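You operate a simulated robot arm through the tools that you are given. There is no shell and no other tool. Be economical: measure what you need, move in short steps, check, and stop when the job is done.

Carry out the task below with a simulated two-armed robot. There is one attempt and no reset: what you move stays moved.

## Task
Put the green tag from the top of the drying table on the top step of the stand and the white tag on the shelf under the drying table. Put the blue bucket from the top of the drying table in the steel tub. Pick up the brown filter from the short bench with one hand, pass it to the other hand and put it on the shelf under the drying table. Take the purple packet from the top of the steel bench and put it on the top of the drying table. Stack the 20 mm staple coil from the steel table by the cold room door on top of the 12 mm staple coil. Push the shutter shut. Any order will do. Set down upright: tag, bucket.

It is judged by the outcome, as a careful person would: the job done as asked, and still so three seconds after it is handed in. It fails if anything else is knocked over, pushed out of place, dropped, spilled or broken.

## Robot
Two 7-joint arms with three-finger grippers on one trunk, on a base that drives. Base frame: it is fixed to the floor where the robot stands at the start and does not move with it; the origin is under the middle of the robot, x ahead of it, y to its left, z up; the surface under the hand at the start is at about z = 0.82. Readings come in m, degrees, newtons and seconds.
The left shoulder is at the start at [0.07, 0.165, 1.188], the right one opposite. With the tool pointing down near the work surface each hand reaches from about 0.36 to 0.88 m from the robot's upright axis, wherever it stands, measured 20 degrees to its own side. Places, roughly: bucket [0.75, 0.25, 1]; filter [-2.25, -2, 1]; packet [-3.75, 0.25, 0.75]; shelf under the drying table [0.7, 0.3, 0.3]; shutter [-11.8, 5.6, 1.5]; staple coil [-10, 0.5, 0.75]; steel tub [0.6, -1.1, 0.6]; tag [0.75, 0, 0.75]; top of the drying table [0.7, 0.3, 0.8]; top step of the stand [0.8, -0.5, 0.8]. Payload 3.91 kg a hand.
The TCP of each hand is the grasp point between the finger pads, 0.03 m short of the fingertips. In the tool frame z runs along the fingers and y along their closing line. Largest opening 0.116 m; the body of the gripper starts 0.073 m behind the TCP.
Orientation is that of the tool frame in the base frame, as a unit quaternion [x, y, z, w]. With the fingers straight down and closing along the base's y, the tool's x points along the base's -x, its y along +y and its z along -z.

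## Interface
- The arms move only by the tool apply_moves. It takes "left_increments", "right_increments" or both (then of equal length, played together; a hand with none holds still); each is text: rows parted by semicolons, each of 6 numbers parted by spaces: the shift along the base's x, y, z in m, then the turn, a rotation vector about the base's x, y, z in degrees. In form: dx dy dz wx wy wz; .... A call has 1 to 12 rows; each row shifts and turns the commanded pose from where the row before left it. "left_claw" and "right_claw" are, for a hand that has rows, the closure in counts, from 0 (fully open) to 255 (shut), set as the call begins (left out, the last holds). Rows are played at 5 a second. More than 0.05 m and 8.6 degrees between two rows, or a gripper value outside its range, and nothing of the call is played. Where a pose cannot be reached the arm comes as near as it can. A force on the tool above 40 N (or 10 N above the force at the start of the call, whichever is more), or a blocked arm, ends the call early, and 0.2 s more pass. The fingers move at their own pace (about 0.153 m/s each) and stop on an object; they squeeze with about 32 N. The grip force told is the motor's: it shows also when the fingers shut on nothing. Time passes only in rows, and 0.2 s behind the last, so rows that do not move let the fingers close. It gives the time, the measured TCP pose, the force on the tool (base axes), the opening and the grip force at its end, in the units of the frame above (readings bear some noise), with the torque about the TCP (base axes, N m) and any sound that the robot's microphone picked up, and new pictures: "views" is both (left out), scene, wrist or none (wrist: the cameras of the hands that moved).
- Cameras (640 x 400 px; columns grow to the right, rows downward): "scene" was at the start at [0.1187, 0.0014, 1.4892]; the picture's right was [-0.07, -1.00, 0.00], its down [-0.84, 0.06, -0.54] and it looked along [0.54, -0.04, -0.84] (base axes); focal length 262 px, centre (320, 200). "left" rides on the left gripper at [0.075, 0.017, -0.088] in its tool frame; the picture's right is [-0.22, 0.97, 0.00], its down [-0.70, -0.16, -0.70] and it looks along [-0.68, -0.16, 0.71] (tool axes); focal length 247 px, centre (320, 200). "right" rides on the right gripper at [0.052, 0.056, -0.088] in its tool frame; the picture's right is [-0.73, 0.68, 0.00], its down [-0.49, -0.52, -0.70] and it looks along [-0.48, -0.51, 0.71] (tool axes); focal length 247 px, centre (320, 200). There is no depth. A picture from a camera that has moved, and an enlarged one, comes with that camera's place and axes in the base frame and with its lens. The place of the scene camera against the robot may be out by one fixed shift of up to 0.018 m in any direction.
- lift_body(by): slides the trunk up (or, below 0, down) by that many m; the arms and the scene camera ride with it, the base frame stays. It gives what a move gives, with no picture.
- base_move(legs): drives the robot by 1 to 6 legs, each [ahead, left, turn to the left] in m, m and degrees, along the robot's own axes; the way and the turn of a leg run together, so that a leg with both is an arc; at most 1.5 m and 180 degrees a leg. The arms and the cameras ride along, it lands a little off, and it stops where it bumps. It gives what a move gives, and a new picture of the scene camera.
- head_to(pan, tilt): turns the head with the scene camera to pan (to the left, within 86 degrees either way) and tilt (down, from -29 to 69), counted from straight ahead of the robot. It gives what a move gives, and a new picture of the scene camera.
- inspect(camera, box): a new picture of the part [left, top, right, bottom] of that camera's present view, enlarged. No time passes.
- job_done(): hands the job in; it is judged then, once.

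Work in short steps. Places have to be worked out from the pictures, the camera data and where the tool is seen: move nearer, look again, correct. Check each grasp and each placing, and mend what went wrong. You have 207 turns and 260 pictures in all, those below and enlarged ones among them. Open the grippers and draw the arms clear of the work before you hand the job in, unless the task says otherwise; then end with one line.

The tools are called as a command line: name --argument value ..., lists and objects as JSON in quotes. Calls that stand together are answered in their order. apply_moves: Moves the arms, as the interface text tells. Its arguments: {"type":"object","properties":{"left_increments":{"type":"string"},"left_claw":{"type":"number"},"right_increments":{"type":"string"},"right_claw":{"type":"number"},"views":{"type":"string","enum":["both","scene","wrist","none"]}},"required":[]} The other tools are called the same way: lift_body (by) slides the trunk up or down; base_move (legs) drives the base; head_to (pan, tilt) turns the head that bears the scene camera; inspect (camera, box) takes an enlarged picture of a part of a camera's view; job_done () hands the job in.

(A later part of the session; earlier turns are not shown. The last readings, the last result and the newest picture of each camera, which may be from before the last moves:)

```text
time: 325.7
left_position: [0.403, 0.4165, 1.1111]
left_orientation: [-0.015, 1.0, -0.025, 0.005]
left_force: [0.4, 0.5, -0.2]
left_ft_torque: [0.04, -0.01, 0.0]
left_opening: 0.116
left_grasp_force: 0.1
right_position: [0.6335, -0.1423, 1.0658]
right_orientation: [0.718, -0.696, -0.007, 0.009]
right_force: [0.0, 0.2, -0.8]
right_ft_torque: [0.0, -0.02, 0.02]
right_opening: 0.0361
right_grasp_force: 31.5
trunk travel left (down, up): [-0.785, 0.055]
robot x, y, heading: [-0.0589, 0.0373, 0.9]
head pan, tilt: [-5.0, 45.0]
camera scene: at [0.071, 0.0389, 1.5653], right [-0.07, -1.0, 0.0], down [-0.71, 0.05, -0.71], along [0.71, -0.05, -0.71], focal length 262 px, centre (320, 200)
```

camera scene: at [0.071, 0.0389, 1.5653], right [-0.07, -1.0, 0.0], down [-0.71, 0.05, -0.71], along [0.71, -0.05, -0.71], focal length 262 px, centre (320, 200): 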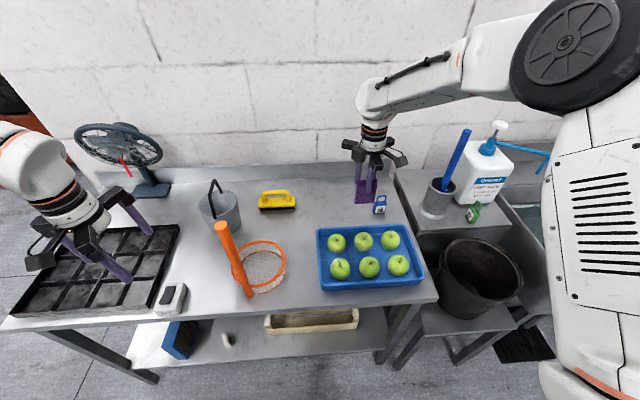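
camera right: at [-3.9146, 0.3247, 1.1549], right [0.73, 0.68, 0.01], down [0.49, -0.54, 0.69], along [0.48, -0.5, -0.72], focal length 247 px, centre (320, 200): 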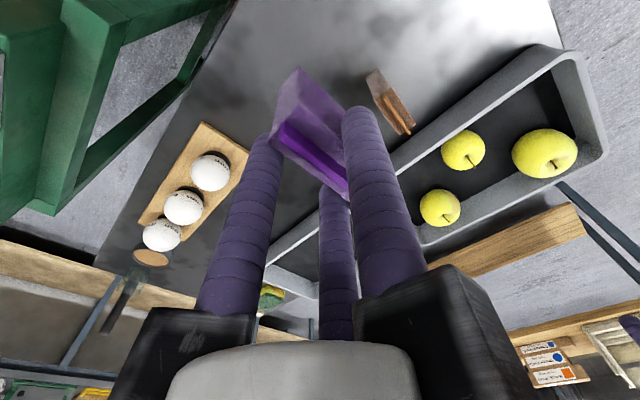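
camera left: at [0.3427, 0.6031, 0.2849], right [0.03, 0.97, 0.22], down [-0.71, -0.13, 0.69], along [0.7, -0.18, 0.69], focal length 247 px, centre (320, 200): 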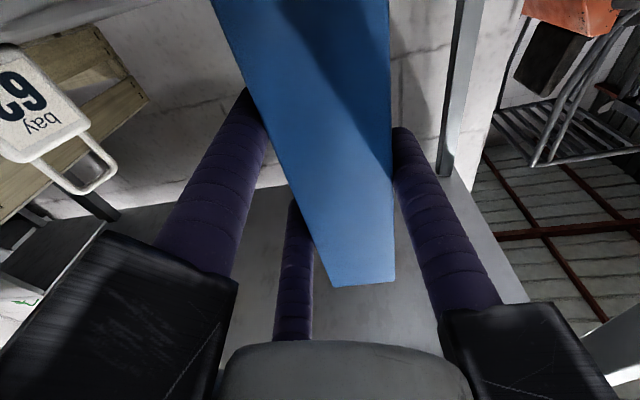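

Move to the clear spot between the brush and tag 29 (≈(0.745, −0.04)) and lower.

apply_moves --right_increments "0.03 0.03 0 0 0 0;0.03 0.035 0 0 0 0;0.03 0.03 -0.01 0 0 0;0.02 0.007 -0.03 0 0 0;0 0 -0.04 0 0 0;0 0 -0.04 0 0 0;0 0 -0.03 0 0 0;0 0 0 0 0 0" --views "both"

```text
time: 327.5
left_position: [0.4013, 0.4171, 1.1096]
left_orientation: [-0.014, 1.0, -0.025, 0.006]
left_force: [0.1, -0.8, 0.3]
left_ft_torque: [0.01, -0.05, 0.02]
left_opening: 0.116
left_grasp_force: 0.2
right_position: [0.7437, -0.0408, 0.9151]
right_orientation: [0.719, -0.695, -0.007, 0.007]
right_force: [0.4, -0.3, -0.9]
right_ft_torque: [0.03, -0.04, -0.03]
right_opening: 0.0361
right_grasp_force: 32.2
trunk travel left (down, up): [-0.785, 0.055]
robot x, y, heading: [-0.0577, 0.0377, 0.9]
head pan, tilt: [-5.0, 45.0]
camera scene: at [0.0704, 0.0388, 1.5654], right [-0.07, -1.0, 0.0], down [-0.7, 0.05, -0.71], along [0.71, -0.05, -0.71], focal length 262 px, centre (320, 200)
camera right: at [0.6915, -0.0937, 1.004], right [-0.7, 0.71, 0.01], down [0.52, 0.5, 0.69], along [0.48, 0.49, -0.72], focal length 247 px, centre (320, 200)
```

scene: 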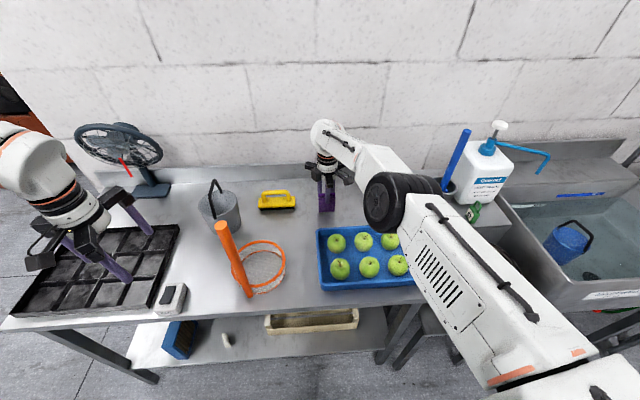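
right: 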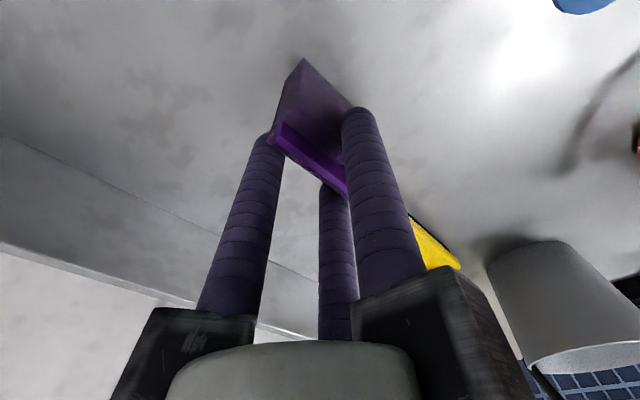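

apply_moves --right_increments "0 0 -0.025 0 0 0;0 0 -0.012 0 0 0;0 0 -0.005 0 0 0;0 0 -0.004 0 0 0;0 0 0 0 0 0" --views "none"

```text
time: 327.9
left_position: [0.4003, 0.4168, 1.1105]
left_orientation: [-0.016, 1.0, -0.025, 0.006]
left_force: [0.2, 0.5, -0.3]
left_ft_torque: [0.0, -0.02, -0.01]
left_opening: 0.116
left_grasp_force: 0.1
right_position: [0.7472, -0.0398, 0.9038]
right_orientation: [0.719, -0.695, -0.002, 0.001]
right_force: [-5.8, -0.5, 14.0]
right_ft_torque: [-0.03, 0.46, -0.03]
right_opening: 0.0363
right_grasp_force: 32.0
right hand out of reach, approached as far as the arm can: row 2
trunk travel left (down, up): [-0.785, 0.055]
robot x, y, heading: [-0.0576, 0.0374, 0.9]
head pan, tilt: [-5.0, 45.0]
stopped in row 2 (right hand): the force on the tool passed its limit at 48 N (the readings are from after the stop); the commanded pose is now the measured one
```

Contact came at 0.904; check whether the packet's bottom is on the table.

apply_moves --right_increments "-0.002 0 0.003 0 0 0;0 0 0 0 0 0" --views "wrist"

inspect --camera "scene" --box '[260, 120, 420, 260]'

```text
time: 328.5
left_position: [0.4025, 0.4174, 1.1093]
left_orientation: [-0.015, 1.0, -0.025, 0.006]
left_force: [0.2, -0.7, 0.0]
left_ft_torque: [-0.03, 0.01, 0.02]
left_opening: 0.1159
left_grasp_force: 0.1
right_position: [0.7447, -0.0405, 0.9053]
right_orientation: [0.718, -0.696, -0.003, 0.003]
right_force: [0.8, 0.9, 4.4]
right_ft_torque: [-0.08, -0.18, 0.01]
right_opening: 0.036
right_grasp_force: 31.3
trunk travel left (down, up): [-0.785, 0.055]
robot x, y, heading: [-0.0585, 0.0404, 0.9]
head pan, tilt: [-5.0, 45.0]
camera right: at [0.6916, -0.094, 0.9937], right [-0.7, 0.71, 0.01], down [0.51, 0.5, 0.7], along [0.49, 0.49, -0.72], focal length 247 px, centre (320, 200)
```

right: 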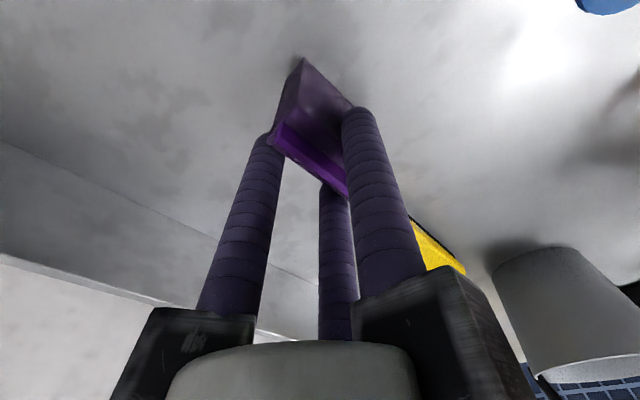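

```text
2.86 times, centred on (340, 190) of scene
camera zoom: at [0.0712, 0.039, 1.5653], right [-0.07, -1.0, 0.0], down [-0.71, 0.05, -0.71], along [0.71, -0.05, -0.71], focal length 748 px, centre (263, 229)
```

zoom: 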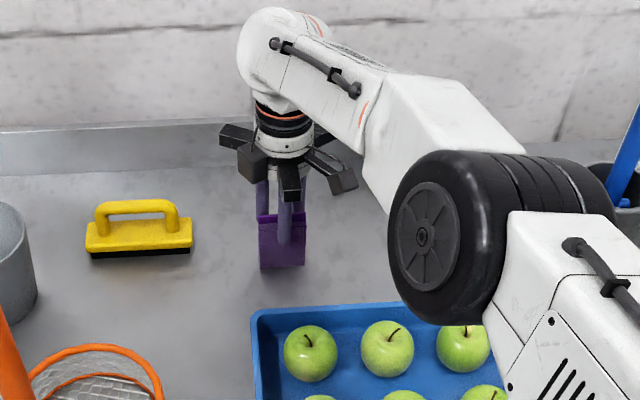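

The packet's bottom is on the table. Open and withdraw upward.

apply_moves --right_increments "0 0 0 0 0 0;0 0 0 0 0 0;0 0 0 0 0 0" --right_claw 110 --views "wrist"

```text
time: 329.3
left_position: [0.4025, 0.4174, 1.1091]
left_orientation: [-0.015, 1.0, -0.026, 0.006]
left_force: [0.2, 0.0, 0.0]
left_ft_torque: [0.01, 0.0, 0.0]
left_opening: 0.1159
left_grasp_force: 0.0
right_position: [0.7445, -0.0408, 0.9043]
right_orientation: [0.718, -0.696, -0.004, 0.003]
right_force: [0.2, -0.3, 0.1]
right_ft_torque: [0.0, 0.05, 0.0]
right_opening: 0.0663
right_grasp_force: 0.1
trunk travel left (down, up): [-0.785, 0.055]
robot x, y, heading: [-0.0592, 0.0413, 0.9]
head pan, tilt: [-5.0, 45.0]
camera right: at [0.6917, -0.094, 0.9934], right [-0.7, 0.71, 0.01], down [0.51, 0.5, 0.7], along [0.49, 0.49, -0.72], focal length 247 px, centre (320, 200)
```

right: 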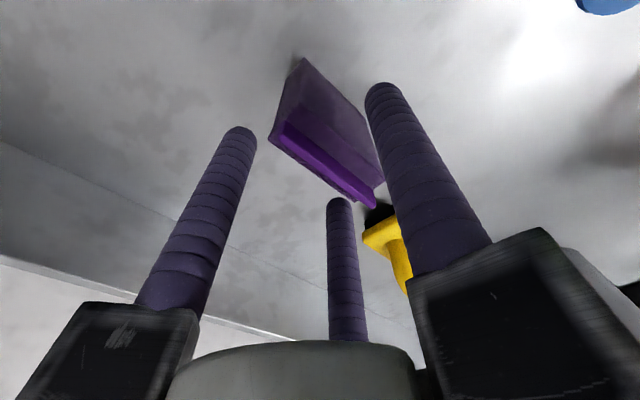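

apply_moves --right_increments "0 0 0.03 0 0 0;0 0 0.045 0 0 0;0 0 0.045 0 0 0;0 0 0.045 0 0 0;-0.03 -0.02 0.03 0 0 0;-0.04 -0.02 0 0 0 0;-0.04 -0.02 0 0 0 0;-0.04 -0.02 0 0 0 0" --views "none"

inspect --camera "scene" --box '[180, 110, 560, 330]'

```text
time: 331.1
left_position: [0.401, 0.4159, 1.11]
left_orientation: [-0.014, 1.0, -0.025, 0.007]
left_force: [-1.2, 0.2, -1.2]
left_ft_torque: [0.04, -0.05, 0.02]
left_opening: 0.1162
left_grasp_force: 0.0
right_position: [0.5922, -0.1204, 1.0993]
right_orientation: [0.719, -0.695, -0.004, 0.001]
right_force: [-0.6, 0.0, -0.2]
right_ft_torque: [0.0, -0.02, -0.01]
right_opening: 0.0661
right_grasp_force: 0.1
trunk travel left (down, up): [-0.785, 0.055]
robot x, y, heading: [-0.0598, 0.0363, 0.9]
head pan, tilt: [-5.0, 45.0]
```

```text
1.68 times, centred on (370, 220) of scene
camera zoom: at [0.0682, 0.0372, 1.5656], right [-0.07, -1.0, 0.0], down [-0.7, 0.05, -0.71], along [0.71, -0.05, -0.71], focal length 441 px, centre (236, 166)
```

zoom: 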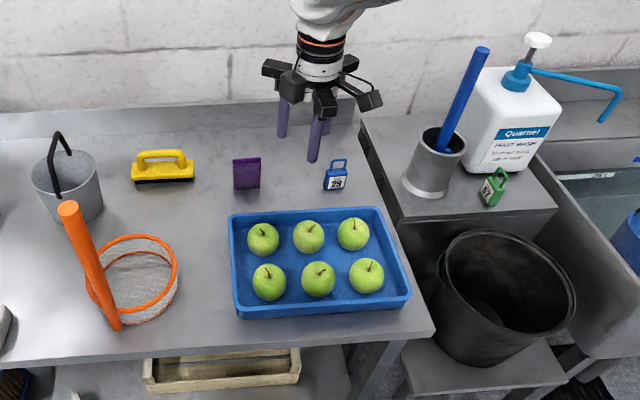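

Packet stands on the drying table, nothing else disturbed. Now to the far end for the coils: back out, turn around and drive down the aisle.

base_move --legs '[[-0.9, 0, -1], [0, 1.3, 0], [0, 0, 180], [1.5, 0, 0], [1.5, 0, 0], [1.5, 0, 0]]'

head_to --pan 0 --tilt 15

```text
time: 370.3
left_position: [-5.9531, 1.0003, 1.1103]
left_orientation: [1.0, -0.006, -0.005, -0.025]
left_force: [0.4, -0.4, 0.1]
left_ft_torque: [-0.01, 0.01, 0.0]
left_opening: 0.1158
left_grasp_force: 0.0
right_position: [-6.1233, 1.5438, 1.0988]
right_orientation: [0.71, 0.704, 0.004, 0.003]
right_force: [-0.8, 0.0, -0.9]
right_ft_torque: [-0.01, -0.02, 0.01]
right_opening: 0.0661
right_grasp_force: 0.0
trunk travel left (down, up): [-0.785, 0.055]
robot x, y, heading: [-5.4732, 1.3628, 178.4]
head pan, tilt: [-5.0, 45.0]
camera scene: at [-5.6079, 1.3772, 1.5653], right [0.11, 0.99, 0.0], down [0.7, -0.08, -0.71], along [-0.7, 0.08, -0.71], focal length 262 px, centre (320, 200)
```

scene: 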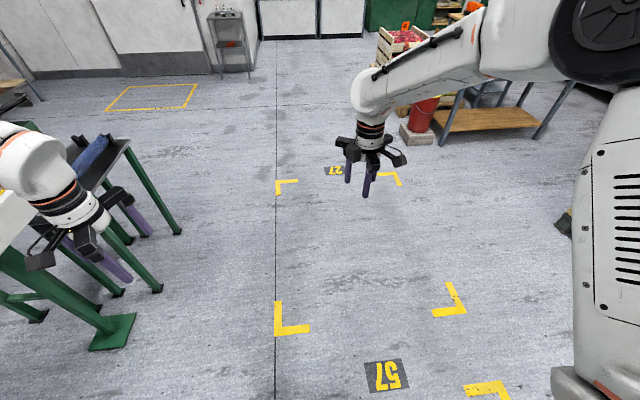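

```text
time: 371.3
left_position: [-5.9532, 1.001, 1.1098]
left_orientation: [1.0, -0.005, -0.006, -0.026]
left_force: [-0.2, -0.6, 0.4]
left_ft_torque: [-0.01, -0.02, -0.05]
left_opening: 0.1159
left_grasp_force: 0.0
right_position: [-6.1232, 1.5455, 1.0993]
right_orientation: [0.71, 0.704, 0.004, 0.003]
right_force: [-0.9, 0.2, 0.1]
right_ft_torque: [0.04, -0.01, 0.01]
right_opening: 0.0657
right_grasp_force: 0.1
trunk travel left (down, up): [-0.785, 0.055]
robot x, y, heading: [-5.4739, 1.3626, 178.6]
head pan, tilt: [0.0, 15.0]
camera scene: at [-5.6205, 1.3705, 1.612], right [0.03, 1.0, 0.0], down [0.26, -0.01, -0.97], along [-0.97, 0.03, -0.26], focal length 262 px, centre (320, 200)
```

scene: 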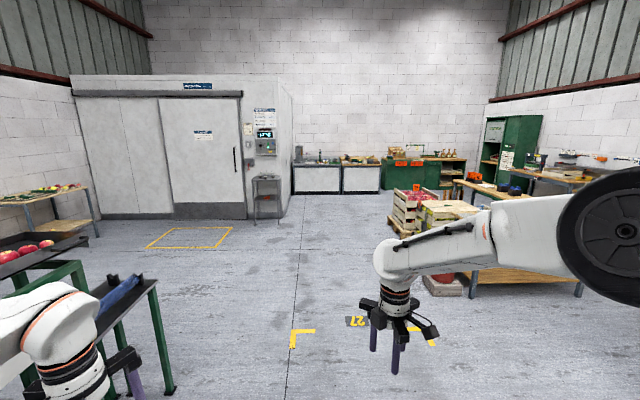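

The little steel table next to the cold-room door is at about (−10.3, 0.55). Drive up to it.

base_move --legs '[[1.5, 0, 1.5], [1.2, 0, 0], [0.5, 0.75, 0], [0.35, 0, 0]]'

head_to --pan 0 --tilt 40

```text
time: 390.5
left_position: [-9.4534, 0.2416, 1.1094]
left_orientation: [1.0, 0.011, -0.007, -0.026]
left_force: [0.4, -0.4, -0.4]
left_ft_torque: [0.01, 0.05, 0.02]
left_opening: 0.116
left_grasp_force: 0.0
right_position: [-9.6414, 0.7793, 1.1001]
right_orientation: [0.698, 0.716, 0.003, 0.003]
right_force: [0.9, -0.1, 0.1]
right_ft_torque: [0.04, 0.03, -0.03]
right_opening: 0.0659
right_grasp_force: 0.0
trunk travel left (down, up): [-0.785, 0.055]
robot x, y, heading: [-8.9912, 0.6176, -179.4]
head pan, tilt: [0.0, 15.0]
camera scene: at [-9.1337, 0.6229, 1.6122], right [-0.01, 1.0, 0.0], down [0.26, 0.0, -0.97], along [-0.97, -0.01, -0.26], focal length 262 px, centre (320, 200)
```

scene: 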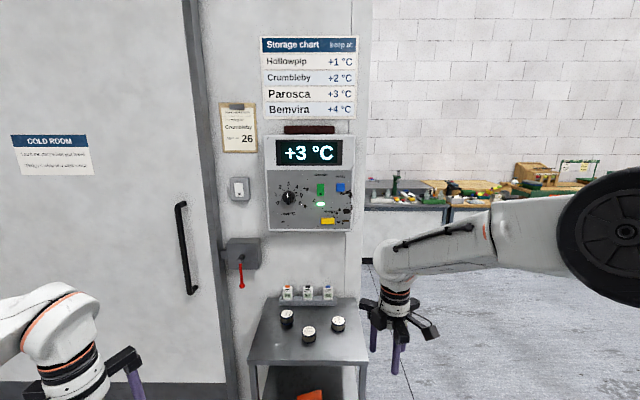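

```text
time: 391.4
left_position: [-9.4536, 0.242, 1.1085]
left_orientation: [1.0, 0.012, -0.005, -0.026]
left_force: [-0.2, 0.1, -0.6]
left_ft_torque: [0.0, -0.04, -0.04]
left_opening: 0.1162
left_grasp_force: 0.1
right_position: [-9.6434, 0.7792, 1.0983]
right_orientation: [0.698, 0.716, 0.003, 0.003]
right_force: [-0.7, 1.3, 0.7]
right_ft_torque: [0.0, -0.01, -0.01]
right_opening: 0.0658
right_grasp_force: 0.1
trunk travel left (down, up): [-0.785, 0.055]
robot x, y, heading: [-8.9931, 0.616, -179.9]
head pan, tilt: [0.0, 40.0]
camera scene: at [-9.1263, 0.623, 1.5726], right [-0.01, 1.0, 0.0], down [0.64, 0.01, -0.77], along [-0.77, -0.01, -0.64], focal length 262 px, centre (320, 200)
```

scene: 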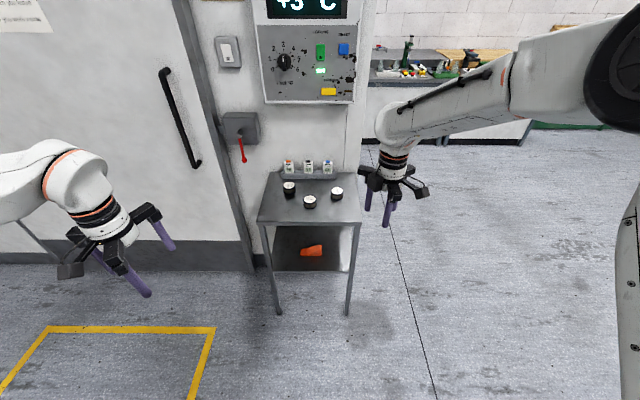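

Three coils and boxes on the table. Move closer and zoom to read the coil labels.

base_move --legs '[[0.25, 0.12, 0]]'

inspect --camera "scene" --box '[250, 170, 420, 290]'

```text
time: 393.3
left_position: [-9.6999, 0.1165, 1.1107]
left_orientation: [1.0, 0.014, -0.005, -0.024]
left_force: [0.9, 0.2, -0.5]
left_ft_torque: [-0.01, 0.0, 0.01]
left_opening: 0.1156
left_grasp_force: 0.2
right_position: [-9.8904, 0.653, 1.099]
right_orientation: [0.696, 0.718, 0.003, 0.004]
right_force: [0.8, 0.2, 0.3]
right_ft_torque: [-0.03, -0.01, -0.02]
right_opening: 0.0657
right_grasp_force: 0.1
trunk travel left (down, up): [-0.785, 0.055]
robot x, y, heading: [-9.2328, 0.4962, -179.5]
head pan, tilt: [0.0, 40.0]
camera scene: at [-9.3736, 0.499, 1.5727], right [-0.01, 1.0, 0.0], down [0.64, 0.01, -0.77], along [-0.77, -0.01, -0.64], focal length 262 px, centre (320, 200)
```

scene: 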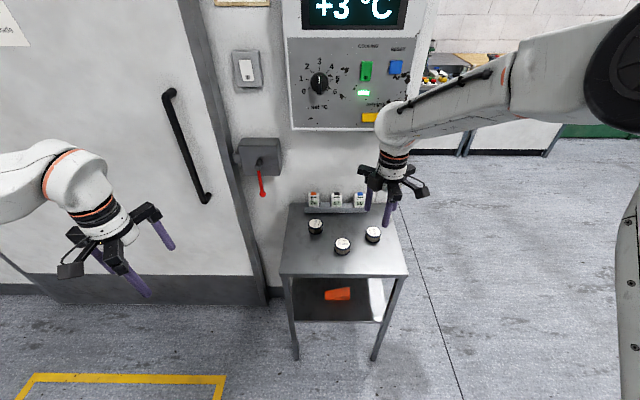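

```text
3.33 times, centred on (335, 230) of scene
camera zoom: at [-9.3736, 0.499, 1.5727], right [-0.01, 1.0, 0.0], down [0.64, 0.01, -0.77], along [-0.77, -0.01, -0.64], focal length 873 px, centre (270, 100)
```

zoom: 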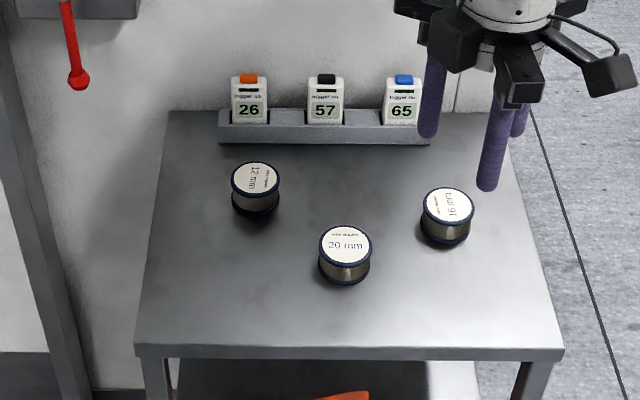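

Centre coil is 20 mm, left one is 12 mm. Bring the right hand over the 20 mm coil and look.

apply_moves --right_increments "-0.03 -0.02 0 0 0 0;-0.03 -0.02 0 0 0 0;-0.03 -0.02 -0.02 0 0 0;0 0 -0.04 0 0 0;0 0 -0.04 0 0 0" --right_claw 30 --views "wrist"

```text
time: 394.5
left_position: [-9.701, 0.1161, 1.1102]
left_orientation: [1.0, 0.015, -0.005, -0.025]
left_force: [-0.5, 0.1, -0.1]
left_ft_torque: [0.01, 0.0, 0.02]
left_opening: 0.1163
left_grasp_force: 0.0
right_position: [-9.9841, 0.5936, 0.9983]
right_orientation: [0.696, 0.718, 0.004, 0.003]
right_force: [1.1, -0.5, -0.1]
right_ft_torque: [0.04, -0.01, 0.02]
right_opening: 0.1022
right_grasp_force: 0.3
trunk travel left (down, up): [-0.785, 0.055]
robot x, y, heading: [-9.2411, 0.4923, -179.4]
head pan, tilt: [0.0, 40.0]
camera right: at [-9.9303, 0.6475, 1.0874], right [0.7, -0.71, 0.01], down [-0.51, -0.5, 0.69], along [-0.49, -0.49, -0.72], focal length 247 px, centre (320, 200)
```

right: 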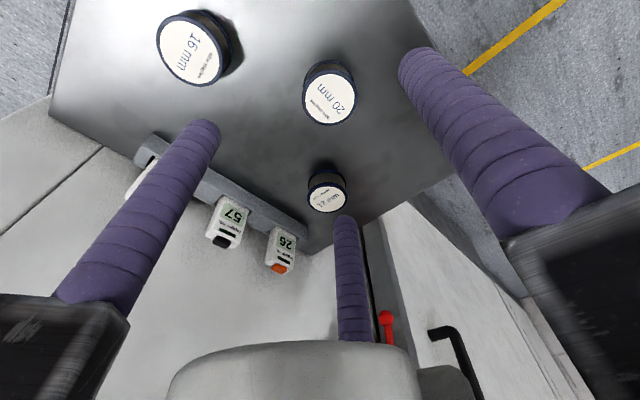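

20 mm coil at (−9.99, 0.575), top z≈0.845; 12 mm at (−10.087, 0.475). Descend over the 20 mm coil.

apply_moves --right_increments "-0.006 -0.019 -0.03 0 0 0;0 0 -0.04 0 0 0;0 0 -0.03 0 0 0;0 0 0 0 0 0" --right_claw 55 --views "wrist"

```text
time: 395.5
left_position: [-9.701, 0.1157, 1.1095]
left_orientation: [1.0, 0.014, -0.005, -0.026]
left_force: [-0.8, 0.7, -1.0]
left_ft_torque: [0.01, -0.02, -0.02]
left_opening: 0.116
left_grasp_force: 0.0
right_position: [-9.9882, 0.5736, 0.8995]
right_orientation: [0.696, 0.718, 0.003, 0.004]
right_force: [-0.2, 0.1, -0.1]
right_ft_torque: [0.02, 0.03, 0.0]
right_opening: 0.0909
right_grasp_force: 0.1
trunk travel left (down, up): [-0.785, 0.055]
robot x, y, heading: [-9.2406, 0.4939, -179.3]
head pan, tilt: [0.0, 40.0]
camera right: at [-9.9346, 0.6295, 0.9875], right [0.7, -0.71, 0.01], down [-0.51, -0.5, 0.7], along [-0.49, -0.49, -0.72], focal length 247 px, centre (320, 200)
```

right: 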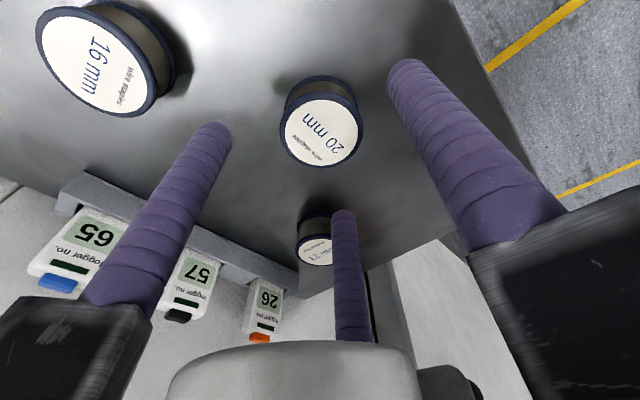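

Centred exactly. Descend 6 cm and close.

apply_moves --right_increments "0 0 -0.03 0 0 0;0 0 -0.028 0 0 0;0 0 0 0 0 0" --views "none"

apply_moves --right_increments "0 0 0 0 0 0;0 0 0 0 0 0;0 0 0 0 0 0" --right_claw 255 --views "wrist"

```text
time: 396.3
left_position: [-9.7002, 0.1162, 1.1104]
left_orientation: [1.0, 0.015, -0.006, -0.026]
left_force: [0.7, 0.6, -0.1]
left_ft_torque: [0.0, 0.03, 0.01]
left_opening: 0.116
left_grasp_force: 0.0
right_position: [-9.9886, 0.5728, 0.841]
right_orientation: [0.696, 0.718, 0.003, 0.003]
right_force: [-0.3, -0.5, -0.7]
right_ft_torque: [0.01, 0.01, -0.01]
right_opening: 0.0909
right_grasp_force: 0.1
trunk travel left (down, up): [-0.785, 0.055]
robot x, y, heading: [-9.2399, 0.4926, -179.4]
head pan, tilt: [0.0, 40.0]
```

```text
time: 397.1
left_position: [-9.7003, 0.1148, 1.1098]
left_orientation: [1.0, 0.014, -0.007, -0.026]
left_force: [-0.1, 0.1, -0.1]
left_ft_torque: [0.02, -0.01, -0.01]
left_opening: 0.1161
left_grasp_force: 0.1
right_position: [-9.9888, 0.5736, 0.8395]
right_orientation: [0.696, 0.718, 0.003, 0.003]
right_force: [-1.5, -0.2, 0.7]
right_ft_torque: [0.01, 0.16, 0.05]
right_opening: 0.057
right_grasp_force: 31.9
trunk travel left (down, up): [-0.785, 0.055]
robot x, y, heading: [-9.2366, 0.4948, -179.4]
head pan, tilt: [0.0, 40.0]
camera right: at [-9.9354, 0.6285, 0.9285], right [0.7, -0.71, 0.01], down [-0.51, -0.5, 0.7], along [-0.49, -0.49, -0.72], focal length 247 px, centre (320, 200)
```

right: 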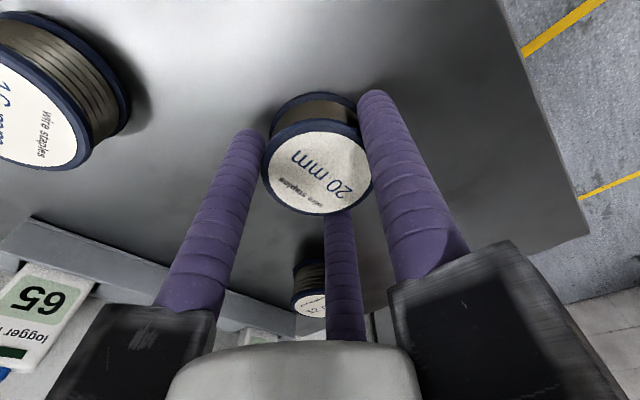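

Gripped (57 mm). Lift 9 cm and move over the 12 mm coil, then look.

apply_moves --right_increments "0 0 0.03 0 0 0;0 0 0.04 0 0 0;0 0 0.02 0 0 0;-0.03 -0.03 0 0 0 0;-0.03 -0.03 0 0 0 0;-0.02 -0.02 0 0 0 0;0 0 0 0 0 0" --views "both"

```text
time: 398.7
left_position: [-9.7, 0.1144, 1.1099]
left_orientation: [1.0, 0.015, -0.006, -0.025]
left_force: [1.1, -0.4, 0.2]
left_ft_torque: [0.05, 0.02, -0.02]
left_opening: 0.1159
left_grasp_force: 0.0
right_position: [-10.035, 0.5187, 0.935]
right_orientation: [0.696, 0.718, 0.005, 0.004]
right_force: [0.5, 0.5, -2.4]
right_ft_torque: [-0.02, -0.02, 0.04]
right_opening: 0.0569
right_grasp_force: 31.8
right hand out of reach, approached as far as the arm can: row 5, 6
trunk travel left (down, up): [-0.785, 0.055]
robot x, y, heading: [-9.2356, 0.4941, -179.5]
head pan, tilt: [0.0, 40.0]
camera scene: at [-9.3752, 0.4983, 1.5725], right [-0.01, 1.0, 0.0], down [0.64, 0.01, -0.77], along [-0.77, -0.01, -0.64], focal length 262 px, centre (320, 200)
camera right: at [-9.9816, 0.5726, 1.0236], right [0.7, -0.71, 0.01], down [-0.51, -0.5, 0.69], along [-0.49, -0.49, -0.72], focal length 247 px, centre (320, 200)
```

scene: 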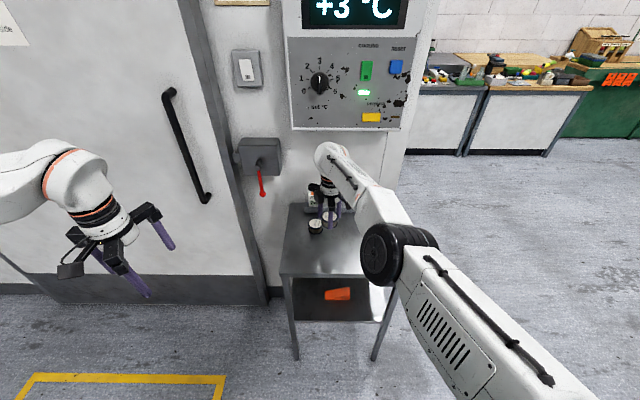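
right: 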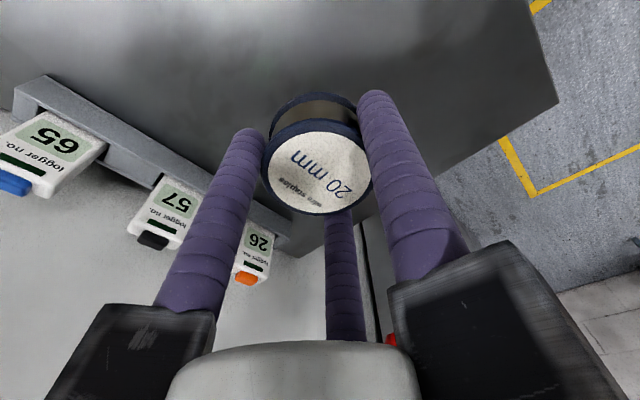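

Reach limit; pull back 7 cm and drive 11 cm closer.

apply_moves --right_increments "0.035 0 0.01 0 0 0;0.035 0 0.01 0 0 0" --views "none"

base_move --legs '[[0.1, 0, 0]]'

apply_moves --right_increments "0 -0.02 0 0 0 0;-0.005 -0.02 0 0 0 0;0 0 0 0 0 0" --views "wrist"

```text
time: 399.3
left_position: [-9.7004, 0.1154, 1.1093]
left_orientation: [1.0, 0.015, -0.005, -0.024]
left_force: [-0.4, -0.2, -0.5]
left_ft_torque: [0.04, 0.0, 0.01]
left_opening: 0.1162
left_grasp_force: 0.1
right_position: [-10.0311, 0.5049, 0.9431]
right_orientation: [0.696, 0.718, 0.005, 0.005]
right_force: [0.5, -0.7, -3.6]
right_ft_torque: [0.03, 0.01, 0.01]
right_opening: 0.0572
right_grasp_force: 32.1
right hand out of reach, approached as far as the arm can: row 1, 2
trunk travel left (down, up): [-0.785, 0.055]
robot x, y, heading: [-9.2392, 0.4947, -179.3]
head pan, tilt: [0.0, 40.0]
```

```text
time: 400.6
left_position: [-9.7977, 0.1132, 1.1083]
left_orientation: [1.0, 0.015, -0.005, -0.025]
left_force: [1.1, -0.2, 0.0]
left_ft_torque: [0.0, -0.01, -0.02]
left_opening: 0.1161
left_grasp_force: 0.0
right_position: [-10.1209, 0.5023, 0.9301]
right_orientation: [0.694, 0.72, 0.013, 0.011]
right_force: [-1.3, 0.3, -2.9]
right_ft_torque: [0.01, 0.01, 0.0]
right_opening: 0.0569
right_grasp_force: 31.6
trunk travel left (down, up): [-0.785, 0.055]
robot x, y, heading: [-9.3376, 0.4946, -179.3]
head pan, tilt: [0.0, 40.0]
stopped in leg 1: the robot was blocked; the commanded pose is now the measured one
camera scene: at [-9.4729, 0.4971, 1.5726], right [-0.01, 1.0, 0.0], down [0.64, 0.01, -0.77], along [-0.77, -0.01, -0.64], focal length 262 px, centre (320, 200)
```

scene: 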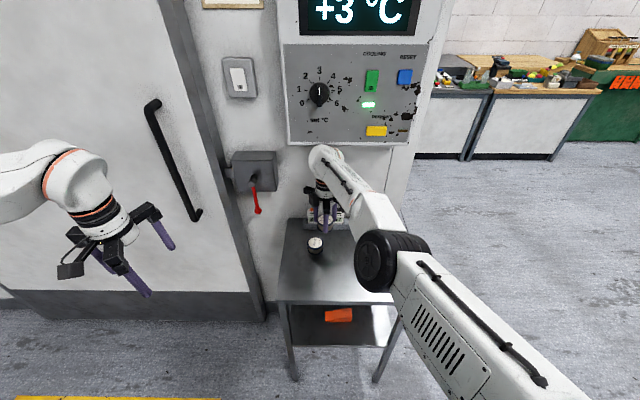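

```text
time: 401.4
left_position: [-9.7999, 0.1141, 1.1091]
left_orientation: [1.0, 0.015, -0.006, -0.025]
left_force: [-0.4, -0.7, -0.2]
left_ft_torque: [0.02, 0.01, -0.03]
left_opening: 0.116
left_grasp_force: 0.0
right_position: [-10.1154, 0.4788, 0.9334]
right_orientation: [0.694, 0.72, 0.011, 0.012]
right_force: [-0.3, 0.4, -1.7]
right_ft_torque: [0.01, 0.0, 0.01]
right_opening: 0.057
right_grasp_force: 32.0
right hand out of reach, approached as far as the arm can: row 1, 2
trunk travel left (down, up): [-0.785, 0.055]
robot x, y, heading: [-9.3362, 0.4911, -179.2]
head pan, tilt: [0.0, 40.0]
camera right: at [-10.0638, 0.5329, 1.0233], right [0.71, -0.71, 0.02], down [-0.53, -0.51, 0.68], along [-0.47, -0.49, -0.73], focal length 247 px, centre (320, 200)
```

right: 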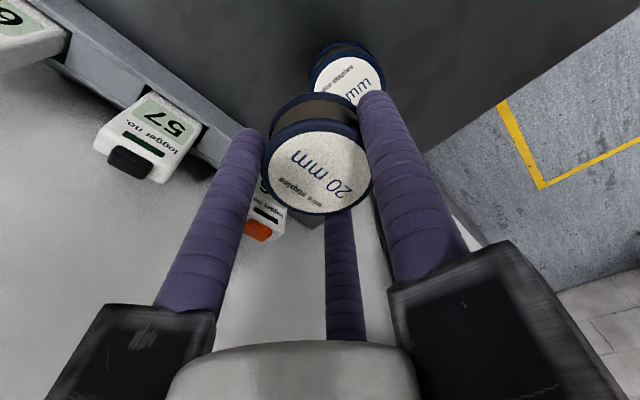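

The robot got blocked and the arm is cramped at its centre line, near the control panel. Back off 10 cm, then strafe left so the coil is on the right arm's side.

base_move --legs '[[-0.12, 0, 0], [0, 0.2, 0]]'

apply_moves --right_increments "0 0.04 0.01 0 0 0;0 0.045 0.01 0 0 0;0 0.045 0 0 0 0;0 0.045 0 0 0 0;0 0.02 0 0 0 0" --views "wrist"

```text
time: 403.8
left_position: [-9.6761, -0.08, 1.11]
left_orientation: [1.0, 0.015, -0.005, -0.024]
left_force: [-0.7, 0.6, 0.0]
left_ft_torque: [-0.01, 0.02, 0.0]
left_opening: 0.1159
left_grasp_force: 0.0
right_position: [-9.9927, 0.2824, 0.9326]
right_orientation: [0.695, 0.719, 0.012, 0.011]
right_force: [0.0, -0.2, -3.9]
right_ft_torque: [0.0, 0.03, 0.02]
right_opening: 0.0572
right_grasp_force: 32.1
trunk travel left (down, up): [-0.785, 0.055]
robot x, y, heading: [-9.2175, 0.293, -178.9]
head pan, tilt: [0.0, 40.0]
camera scene: at [-9.3508, 0.3018, 1.5725], right [-0.01, 1.0, 0.0], down [0.64, 0.01, -0.77], along [-0.77, -0.01, -0.64], focal length 262 px, centre (320, 200)
```

scene: 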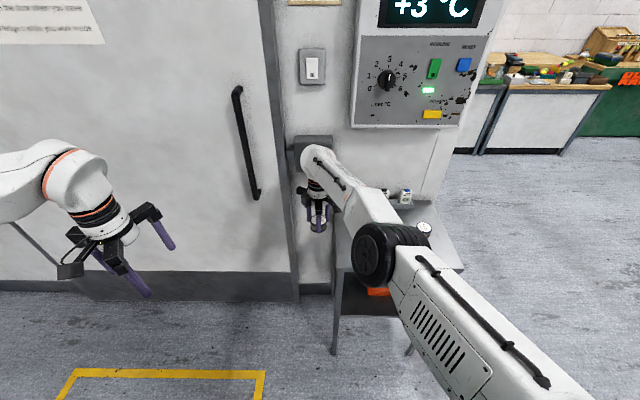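

```text
time: 405.0
left_position: [-9.6753, -0.0826, 1.1088]
left_orientation: [1.0, 0.013, -0.005, -0.025]
left_force: [-0.2, 0.4, -0.7]
left_ft_torque: [-0.01, 0.02, 0.0]
left_opening: 0.1162
left_grasp_force: 0.0
right_position: [-10.0328, 0.4665, 0.9487]
right_orientation: [0.693, 0.72, 0.013, 0.012]
right_force: [0.0, -0.1, -3.1]
right_ft_torque: [0.04, -0.01, -0.03]
right_opening: 0.057
right_grasp_force: 31.8
right hand out of reach, approached as far as the arm can: row 1, 2, 3, 4
trunk travel left (down, up): [-0.785, 0.055]
robot x, y, heading: [-9.2122, 0.2963, -179.1]
head pan, tilt: [0.0, 40.0]
camera right: at [-9.9821, 0.5217, 1.0389], right [0.71, -0.71, 0.02], down [-0.53, -0.51, 0.68], along [-0.47, -0.49, -0.73], focal length 247 px, centre (320, 200)
```

right: 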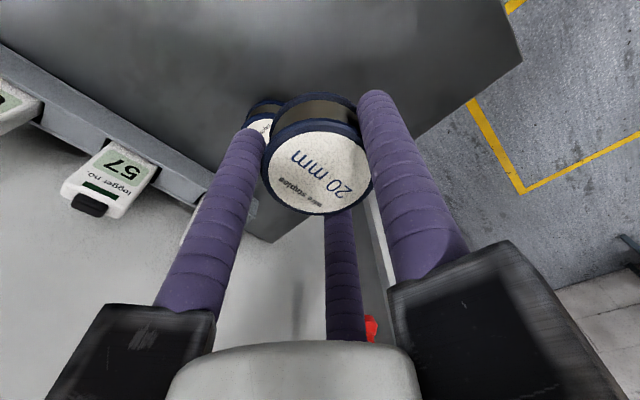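

The wrist is near a joint limit with this yaw. Turn the hand −88° back to its natural yaw (the coil is round, so yaw doesn't matter), raising slightly.

apply_moves --right_increments "0.02 0 0.01 0 0 -8;0.01 0 0.01 0 0 -8;0 0 0 0 0 -8;0 0 0 0 0 -8;0 0 0 0 0 -8;0 0 0 0 0 -8;0 0 0 0 0 -8;0 0 0 0 0 -8;0 0 0 0 0 -8;0 0 0 0 0 -8;0 0 0 0 0 -8" --views "wrist"

```text
time: 407.4
left_position: [-9.6762, -0.0815, 1.1082]
left_orientation: [1.0, 0.013, -0.006, -0.025]
left_force: [0.0, -0.4, 1.5]
left_ft_torque: [-0.01, -0.03, 0.0]
left_opening: 0.116
left_grasp_force: 0.0
right_position: [-10.042, 0.4647, 0.9646]
right_orientation: [0.999, 0.034, 0.002, 0.017]
right_force: [0.0, 0.3, -3.6]
right_ft_torque: [0.02, 0.01, 0.0]
right_opening: 0.0571
right_grasp_force: 32.2
right hand out of reach, approached as far as the arm can: row 1, 2, 8
trunk travel left (down, up): [-0.785, 0.055]
robot x, y, heading: [-9.2113, 0.2981, -179.3]
head pan, tilt: [0.0, 40.0]
camera right: at [-9.9867, 0.4152, 1.0557], right [-0.68, -0.73, 0.02], down [-0.52, 0.51, 0.68], along [-0.51, 0.46, -0.73], focal length 247 px, centre (320, 200)
```

right: 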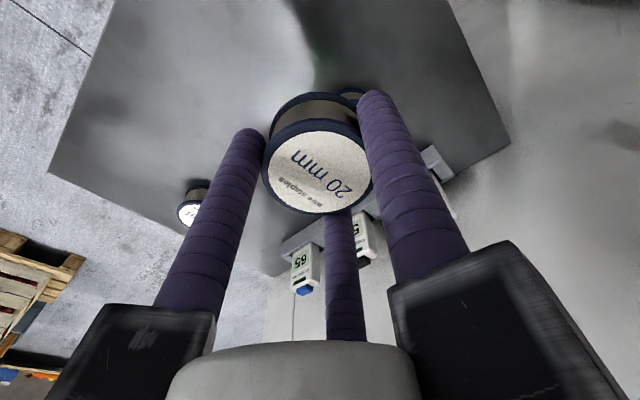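

Natural yaw again. Drive 6 cm forward, then compare the held coil with the 12 mm coil in the scene view.

base_move --legs '[[0.05, 0, 0]]'

inspect --camera "scene" --box '[310, 150, 460, 260]'

```text
time: 408.3
left_position: [-9.7204, -0.0822, 1.1119]
left_orientation: [1.0, 0.014, -0.007, -0.026]
left_force: [0.1, 0.5, 0.6]
left_ft_torque: [-0.04, 0.07, 0.0]
left_opening: 0.1159
left_grasp_force: 0.0
right_position: [-10.0883, 0.4642, 0.9698]
right_orientation: [0.999, 0.036, 0.0, 0.016]
right_force: [0.2, 0.2, -2.6]
right_ft_torque: [0.0, 0.03, 0.01]
right_opening: 0.0572
right_grasp_force: 32.0
trunk travel left (down, up): [-0.785, 0.055]
robot x, y, heading: [-9.2626, 0.2993, -179.1]
head pan, tilt: [0.0, 40.0]
camera scene: at [-9.3937, 0.2999, 1.5733], right [-0.01, 1.0, 0.0], down [0.64, 0.01, -0.77], along [-0.77, -0.01, -0.64], focal length 262 px, centre (320, 200)
```

scene: 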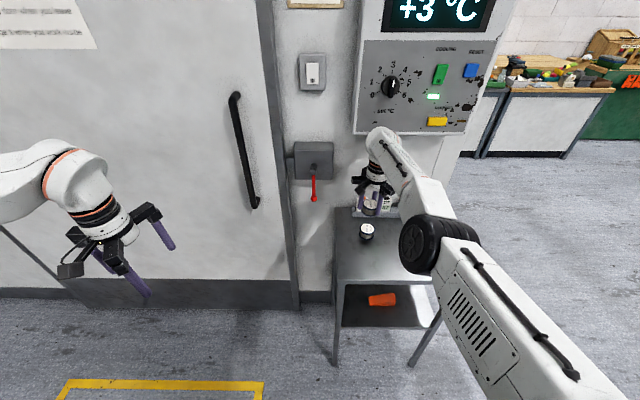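

```text
3.64 times, centred on (385, 205) of scene
camera zoom: at [-9.3937, 0.2999, 1.5733], right [-0.01, 1.0, 0.0], down [0.64, 0.01, -0.77], along [-0.77, -0.01, -0.64], focal length 953 px, centre (84, 182)
```

zoom: 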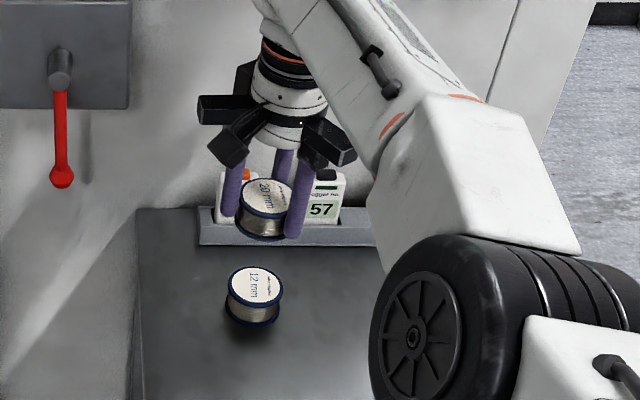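

Relative to the held coil, the 12 mm coil is 1.0 cm further in −x and 0.8 cm in +y. Correct that and the 1.8° tilt, then lower partway and check again.

apply_moves --right_increments "-0.005 0.004 0 1 0 0;-0.005 0.004 0 0.8 0 0;0 0 -0.025 0 0 0;0 0 -0.02 0 0 0;0 0 -0.01 0 0 0;0 0 0 0 0 0" --views "none"

inspect --camera "scene" --box '[330, 170, 420, 250]'

```text
time: 409.7
left_position: [-9.7258, -0.0832, 1.1094]
left_orientation: [1.0, 0.014, -0.006, -0.025]
left_force: [0.3, 0.5, 0.0]
left_ft_torque: [0.01, 0.01, 0.0]
left_opening: 0.1157
left_grasp_force: 0.2
right_position: [-10.0882, 0.4797, 0.91]
right_orientation: [0.999, 0.035, 0.003, 0.002]
right_force: [1.0, 0.1, -3.3]
right_ft_torque: [0.0, 0.02, 0.0]
right_opening: 0.0568
right_grasp_force: 31.7
right hand out of reach, approached as far as the arm can: row 1, 2, 4
trunk travel left (down, up): [-0.785, 0.055]
robot x, y, heading: [-9.2638, 0.2937, -179.1]
head pan, tilt: [0.0, 40.0]
```

```text
5.00 times, centred on (375, 210) of scene
camera zoom: at [-9.4002, 0.2999, 1.5724], right [-0.01, 1.0, 0.0], down [0.64, 0.01, -0.77], along [-0.77, -0.01, -0.64], focal length 1310 px, centre (45, 150)
```

zoom: 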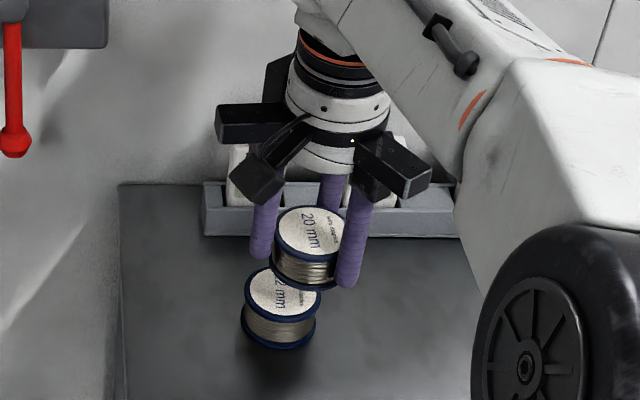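

Reach is still limiting; drive 3 cm closer (coil is still above), then correct.

base_move --legs '[[0.03, 0, 0]]'

apply_moves --right_increments "0.01 -0.005 0 0 0 0;0.01 -0.005 0 0 0 0;0 0 0 0 0 0" --views "none"

inspect --camera "scene" --box '[330, 170, 420, 250]'

```text
time: 410.6
left_position: [-9.7492, -0.0833, 1.1115]
left_orientation: [1.0, 0.015, -0.008, -0.026]
left_force: [0.0, -0.8, 0.6]
left_ft_torque: [-0.01, 0.04, -0.02]
left_opening: 0.1157
left_grasp_force: 0.0
right_position: [-10.1125, 0.4773, 0.9153]
right_orientation: [0.999, 0.035, -0.001, 0.0]
right_force: [0.2, 0.0, -3.0]
right_ft_torque: [0.01, 0.09, -0.01]
right_opening: 0.057
right_grasp_force: 32.0
trunk travel left (down, up): [-0.785, 0.055]
robot x, y, heading: [-9.2946, 0.2971, -179.2]
head pan, tilt: [0.0, 40.0]
camera scene: at [-9.4228, 0.2996, 1.5733], right [-0.01, 1.0, 0.0], down [0.64, 0.01, -0.77], along [-0.77, -0.01, -0.64], focal length 262 px, centre (320, 200)
```

scene: 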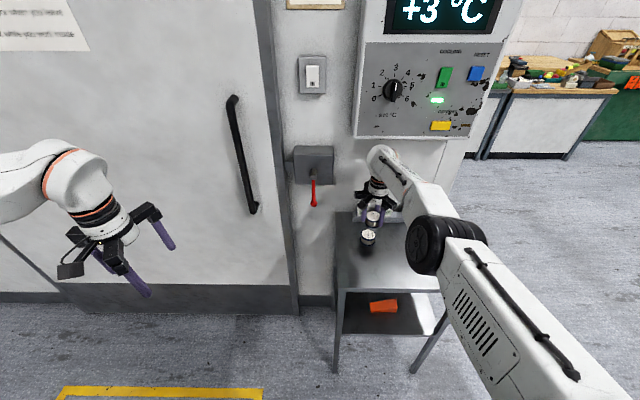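

```text
time: 411.4
left_position: [-9.7561, -0.0823, 1.1087]
left_orientation: [1.0, 0.015, -0.005, -0.025]
left_force: [-1.3, 0.4, 0.2]
left_ft_torque: [0.01, -0.03, 0.01]
left_opening: 0.1161
left_grasp_force: 0.0
right_position: [-10.0983, 0.469, 0.9101]
right_orientation: [0.999, 0.035, 0.002, 0.0]
right_force: [-1.0, -0.1, -3.4]
right_ft_torque: [-0.01, -0.02, -0.01]
right_opening: 0.0572
right_grasp_force: 31.9
trunk travel left (down, up): [-0.785, 0.055]
robot x, y, heading: [-9.2894, 0.2956, -179.3]
head pan, tilt: [0.0, 40.0]
```

```text
5.00 times, centred on (375, 210) of scene
camera zoom: at [-9.4319, 0.2997, 1.5722], right [-0.01, 1.0, 0.0], down [0.64, 0.01, -0.76], along [-0.76, -0.01, -0.64], focal length 1310 px, centre (45, 150)
```

zoom: 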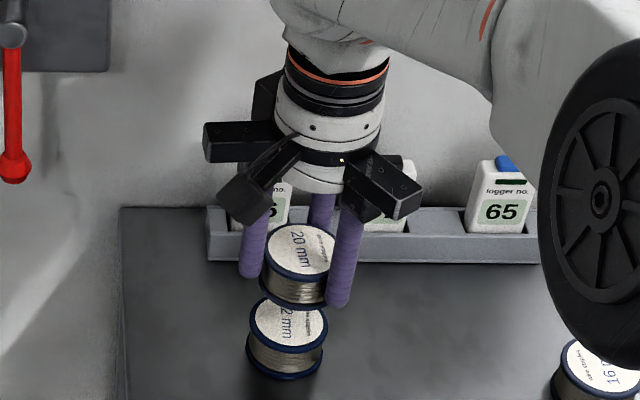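

Aligned to within a millimetre or two. Lower slowly to contact.

apply_moves --right_increments "0 0 -0.01 0 0 0;0 0 -0.008 0 0 0;0 0 -0.005 0 0 0;0 0 0 0 0 0" --views "none"

```text
time: 412.4
left_position: [-9.7544, -0.0827, 1.1093]
left_orientation: [1.0, 0.015, -0.006, -0.025]
left_force: [0.6, -0.9, -0.2]
left_ft_torque: [0.02, 0.0, 0.01]
left_opening: 0.1158
left_grasp_force: 0.2
right_position: [-10.0982, 0.4679, 0.8882]
right_orientation: [0.999, 0.035, 0.002, 0.001]
right_force: [-0.2, 0.3, -3.3]
right_ft_torque: [0.01, 0.03, 0.02]
right_opening: 0.0572
right_grasp_force: 32.3
trunk travel left (down, up): [-0.785, 0.055]
robot x, y, heading: [-9.2938, 0.2954, -179.1]
head pan, tilt: [0.0, 40.0]
```

apply_moves --right_increments "0 0 -0.003 0 0 0;0 0 -0.003 0 0 0;0 0 -0.003 0 0 0;0 0 0 0 0 0" --views "none"

inspect --camera "scene" --box '[340, 180, 420, 250]'

```text
time: 413.4
left_position: [-9.7533, -0.0826, 1.1098]
left_orientation: [1.0, 0.015, -0.005, -0.024]
left_force: [-1.0, -0.1, 0.4]
left_ft_torque: [-0.03, 0.0, 0.01]
left_opening: 0.1159
left_grasp_force: 0.0
right_position: [-10.0977, 0.469, 0.8791]
right_orientation: [0.999, 0.036, 0.002, 0.0]
right_force: [0.4, -1.0, -2.7]
right_ft_torque: [-0.01, 0.0, -0.02]
right_opening: 0.057
right_grasp_force: 32.3
trunk travel left (down, up): [-0.785, 0.055]
robot x, y, heading: [-9.2929, 0.2986, -178.8]
head pan, tilt: [0.0, 40.0]
```

```text
5.71 times, centred on (380, 215) of scene
camera zoom: at [-9.4293, 0.2995, 1.5725], right [-0.01, 1.0, 0.0], down [0.64, 0.01, -0.77], along [-0.77, -0.01, -0.64], focal length 1497 px, centre (-23, 114)
```

zoom: 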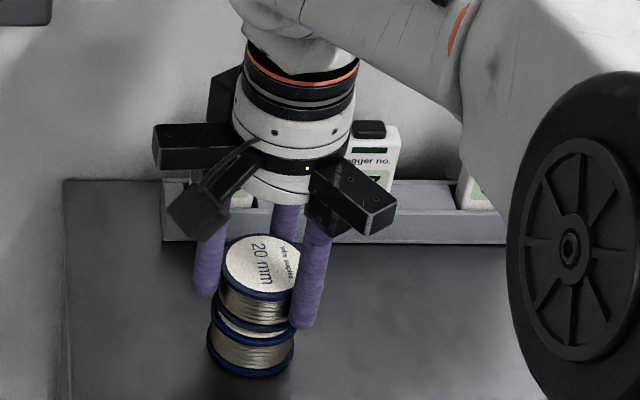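

Nearly there; continue.

apply_moves --right_increments "0 0 -0.003 0 0 0;0 0 -0.002 0 0 0;0 0 -0.002 0 0 0;0 0 0 0 0 0" --views "none"

```text
time: 414.4
left_position: [-9.7536, -0.084, 1.11]
left_orientation: [1.0, 0.014, -0.005, -0.025]
left_force: [0.8, -0.1, 0.6]
left_ft_torque: [0.01, 0.02, -0.05]
left_opening: 0.1161
left_grasp_force: 0.0
right_position: [-10.0972, 0.4676, 0.8751]
right_orientation: [0.999, 0.036, 0.0, 0.0]
right_force: [-1.7, 1.6, 6.3]
right_ft_torque: [-0.15, 0.1, -0.04]
right_opening: 0.0569
right_grasp_force: 31.7
trunk travel left (down, up): [-0.785, 0.055]
robot x, y, heading: [-9.2904, 0.2934, -179.4]
head pan, tilt: [0.0, 40.0]
```

Contact. Check alignment, then release.

inspect --camera "scene" --box '[345, 195, 405, 245]'

apply_moves --right_increments "0 0 0.001 0 0 0;0 0 0 0 0 0" --views "none"

```text
8.00 times, centred on (375, 220) of scene
camera zoom: at [-9.4281, 0.2995, 1.5727], right [-0.01, 1.0, 0.0], down [0.64, 0.01, -0.77], along [-0.77, -0.01, -0.64], focal length 2096 px, centre (-120, 40)
```

zoom: 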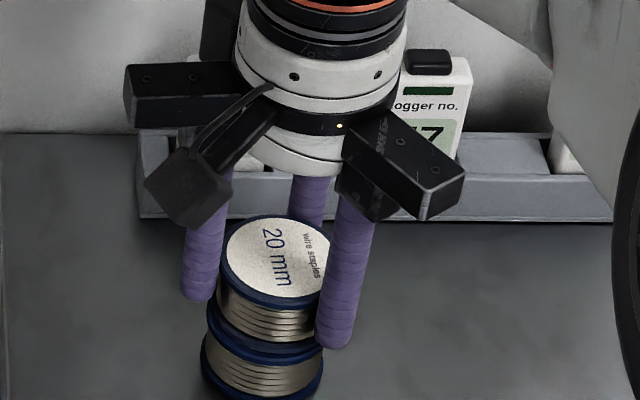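

```text
time: 414.9
left_position: [-9.7536, -0.083, 1.1106]
left_orientation: [1.0, 0.015, -0.006, -0.025]
left_force: [-0.1, -0.1, 0.1]
left_ft_torque: [0.03, -0.02, -0.02]
left_opening: 0.1162
left_grasp_force: 0.0
right_position: [-10.0972, 0.4668, 0.8731]
right_orientation: [0.999, 0.035, 0.002, 0.001]
right_force: [-3.2, 0.9, 6.1]
right_ft_torque: [-0.2, 0.19, -0.12]
right_opening: 0.0572
right_grasp_force: 32.3
trunk travel left (down, up): [-0.785, 0.055]
robot x, y, heading: [-9.2933, 0.2957, -179.6]
head pan, tilt: [0.0, 40.0]
```

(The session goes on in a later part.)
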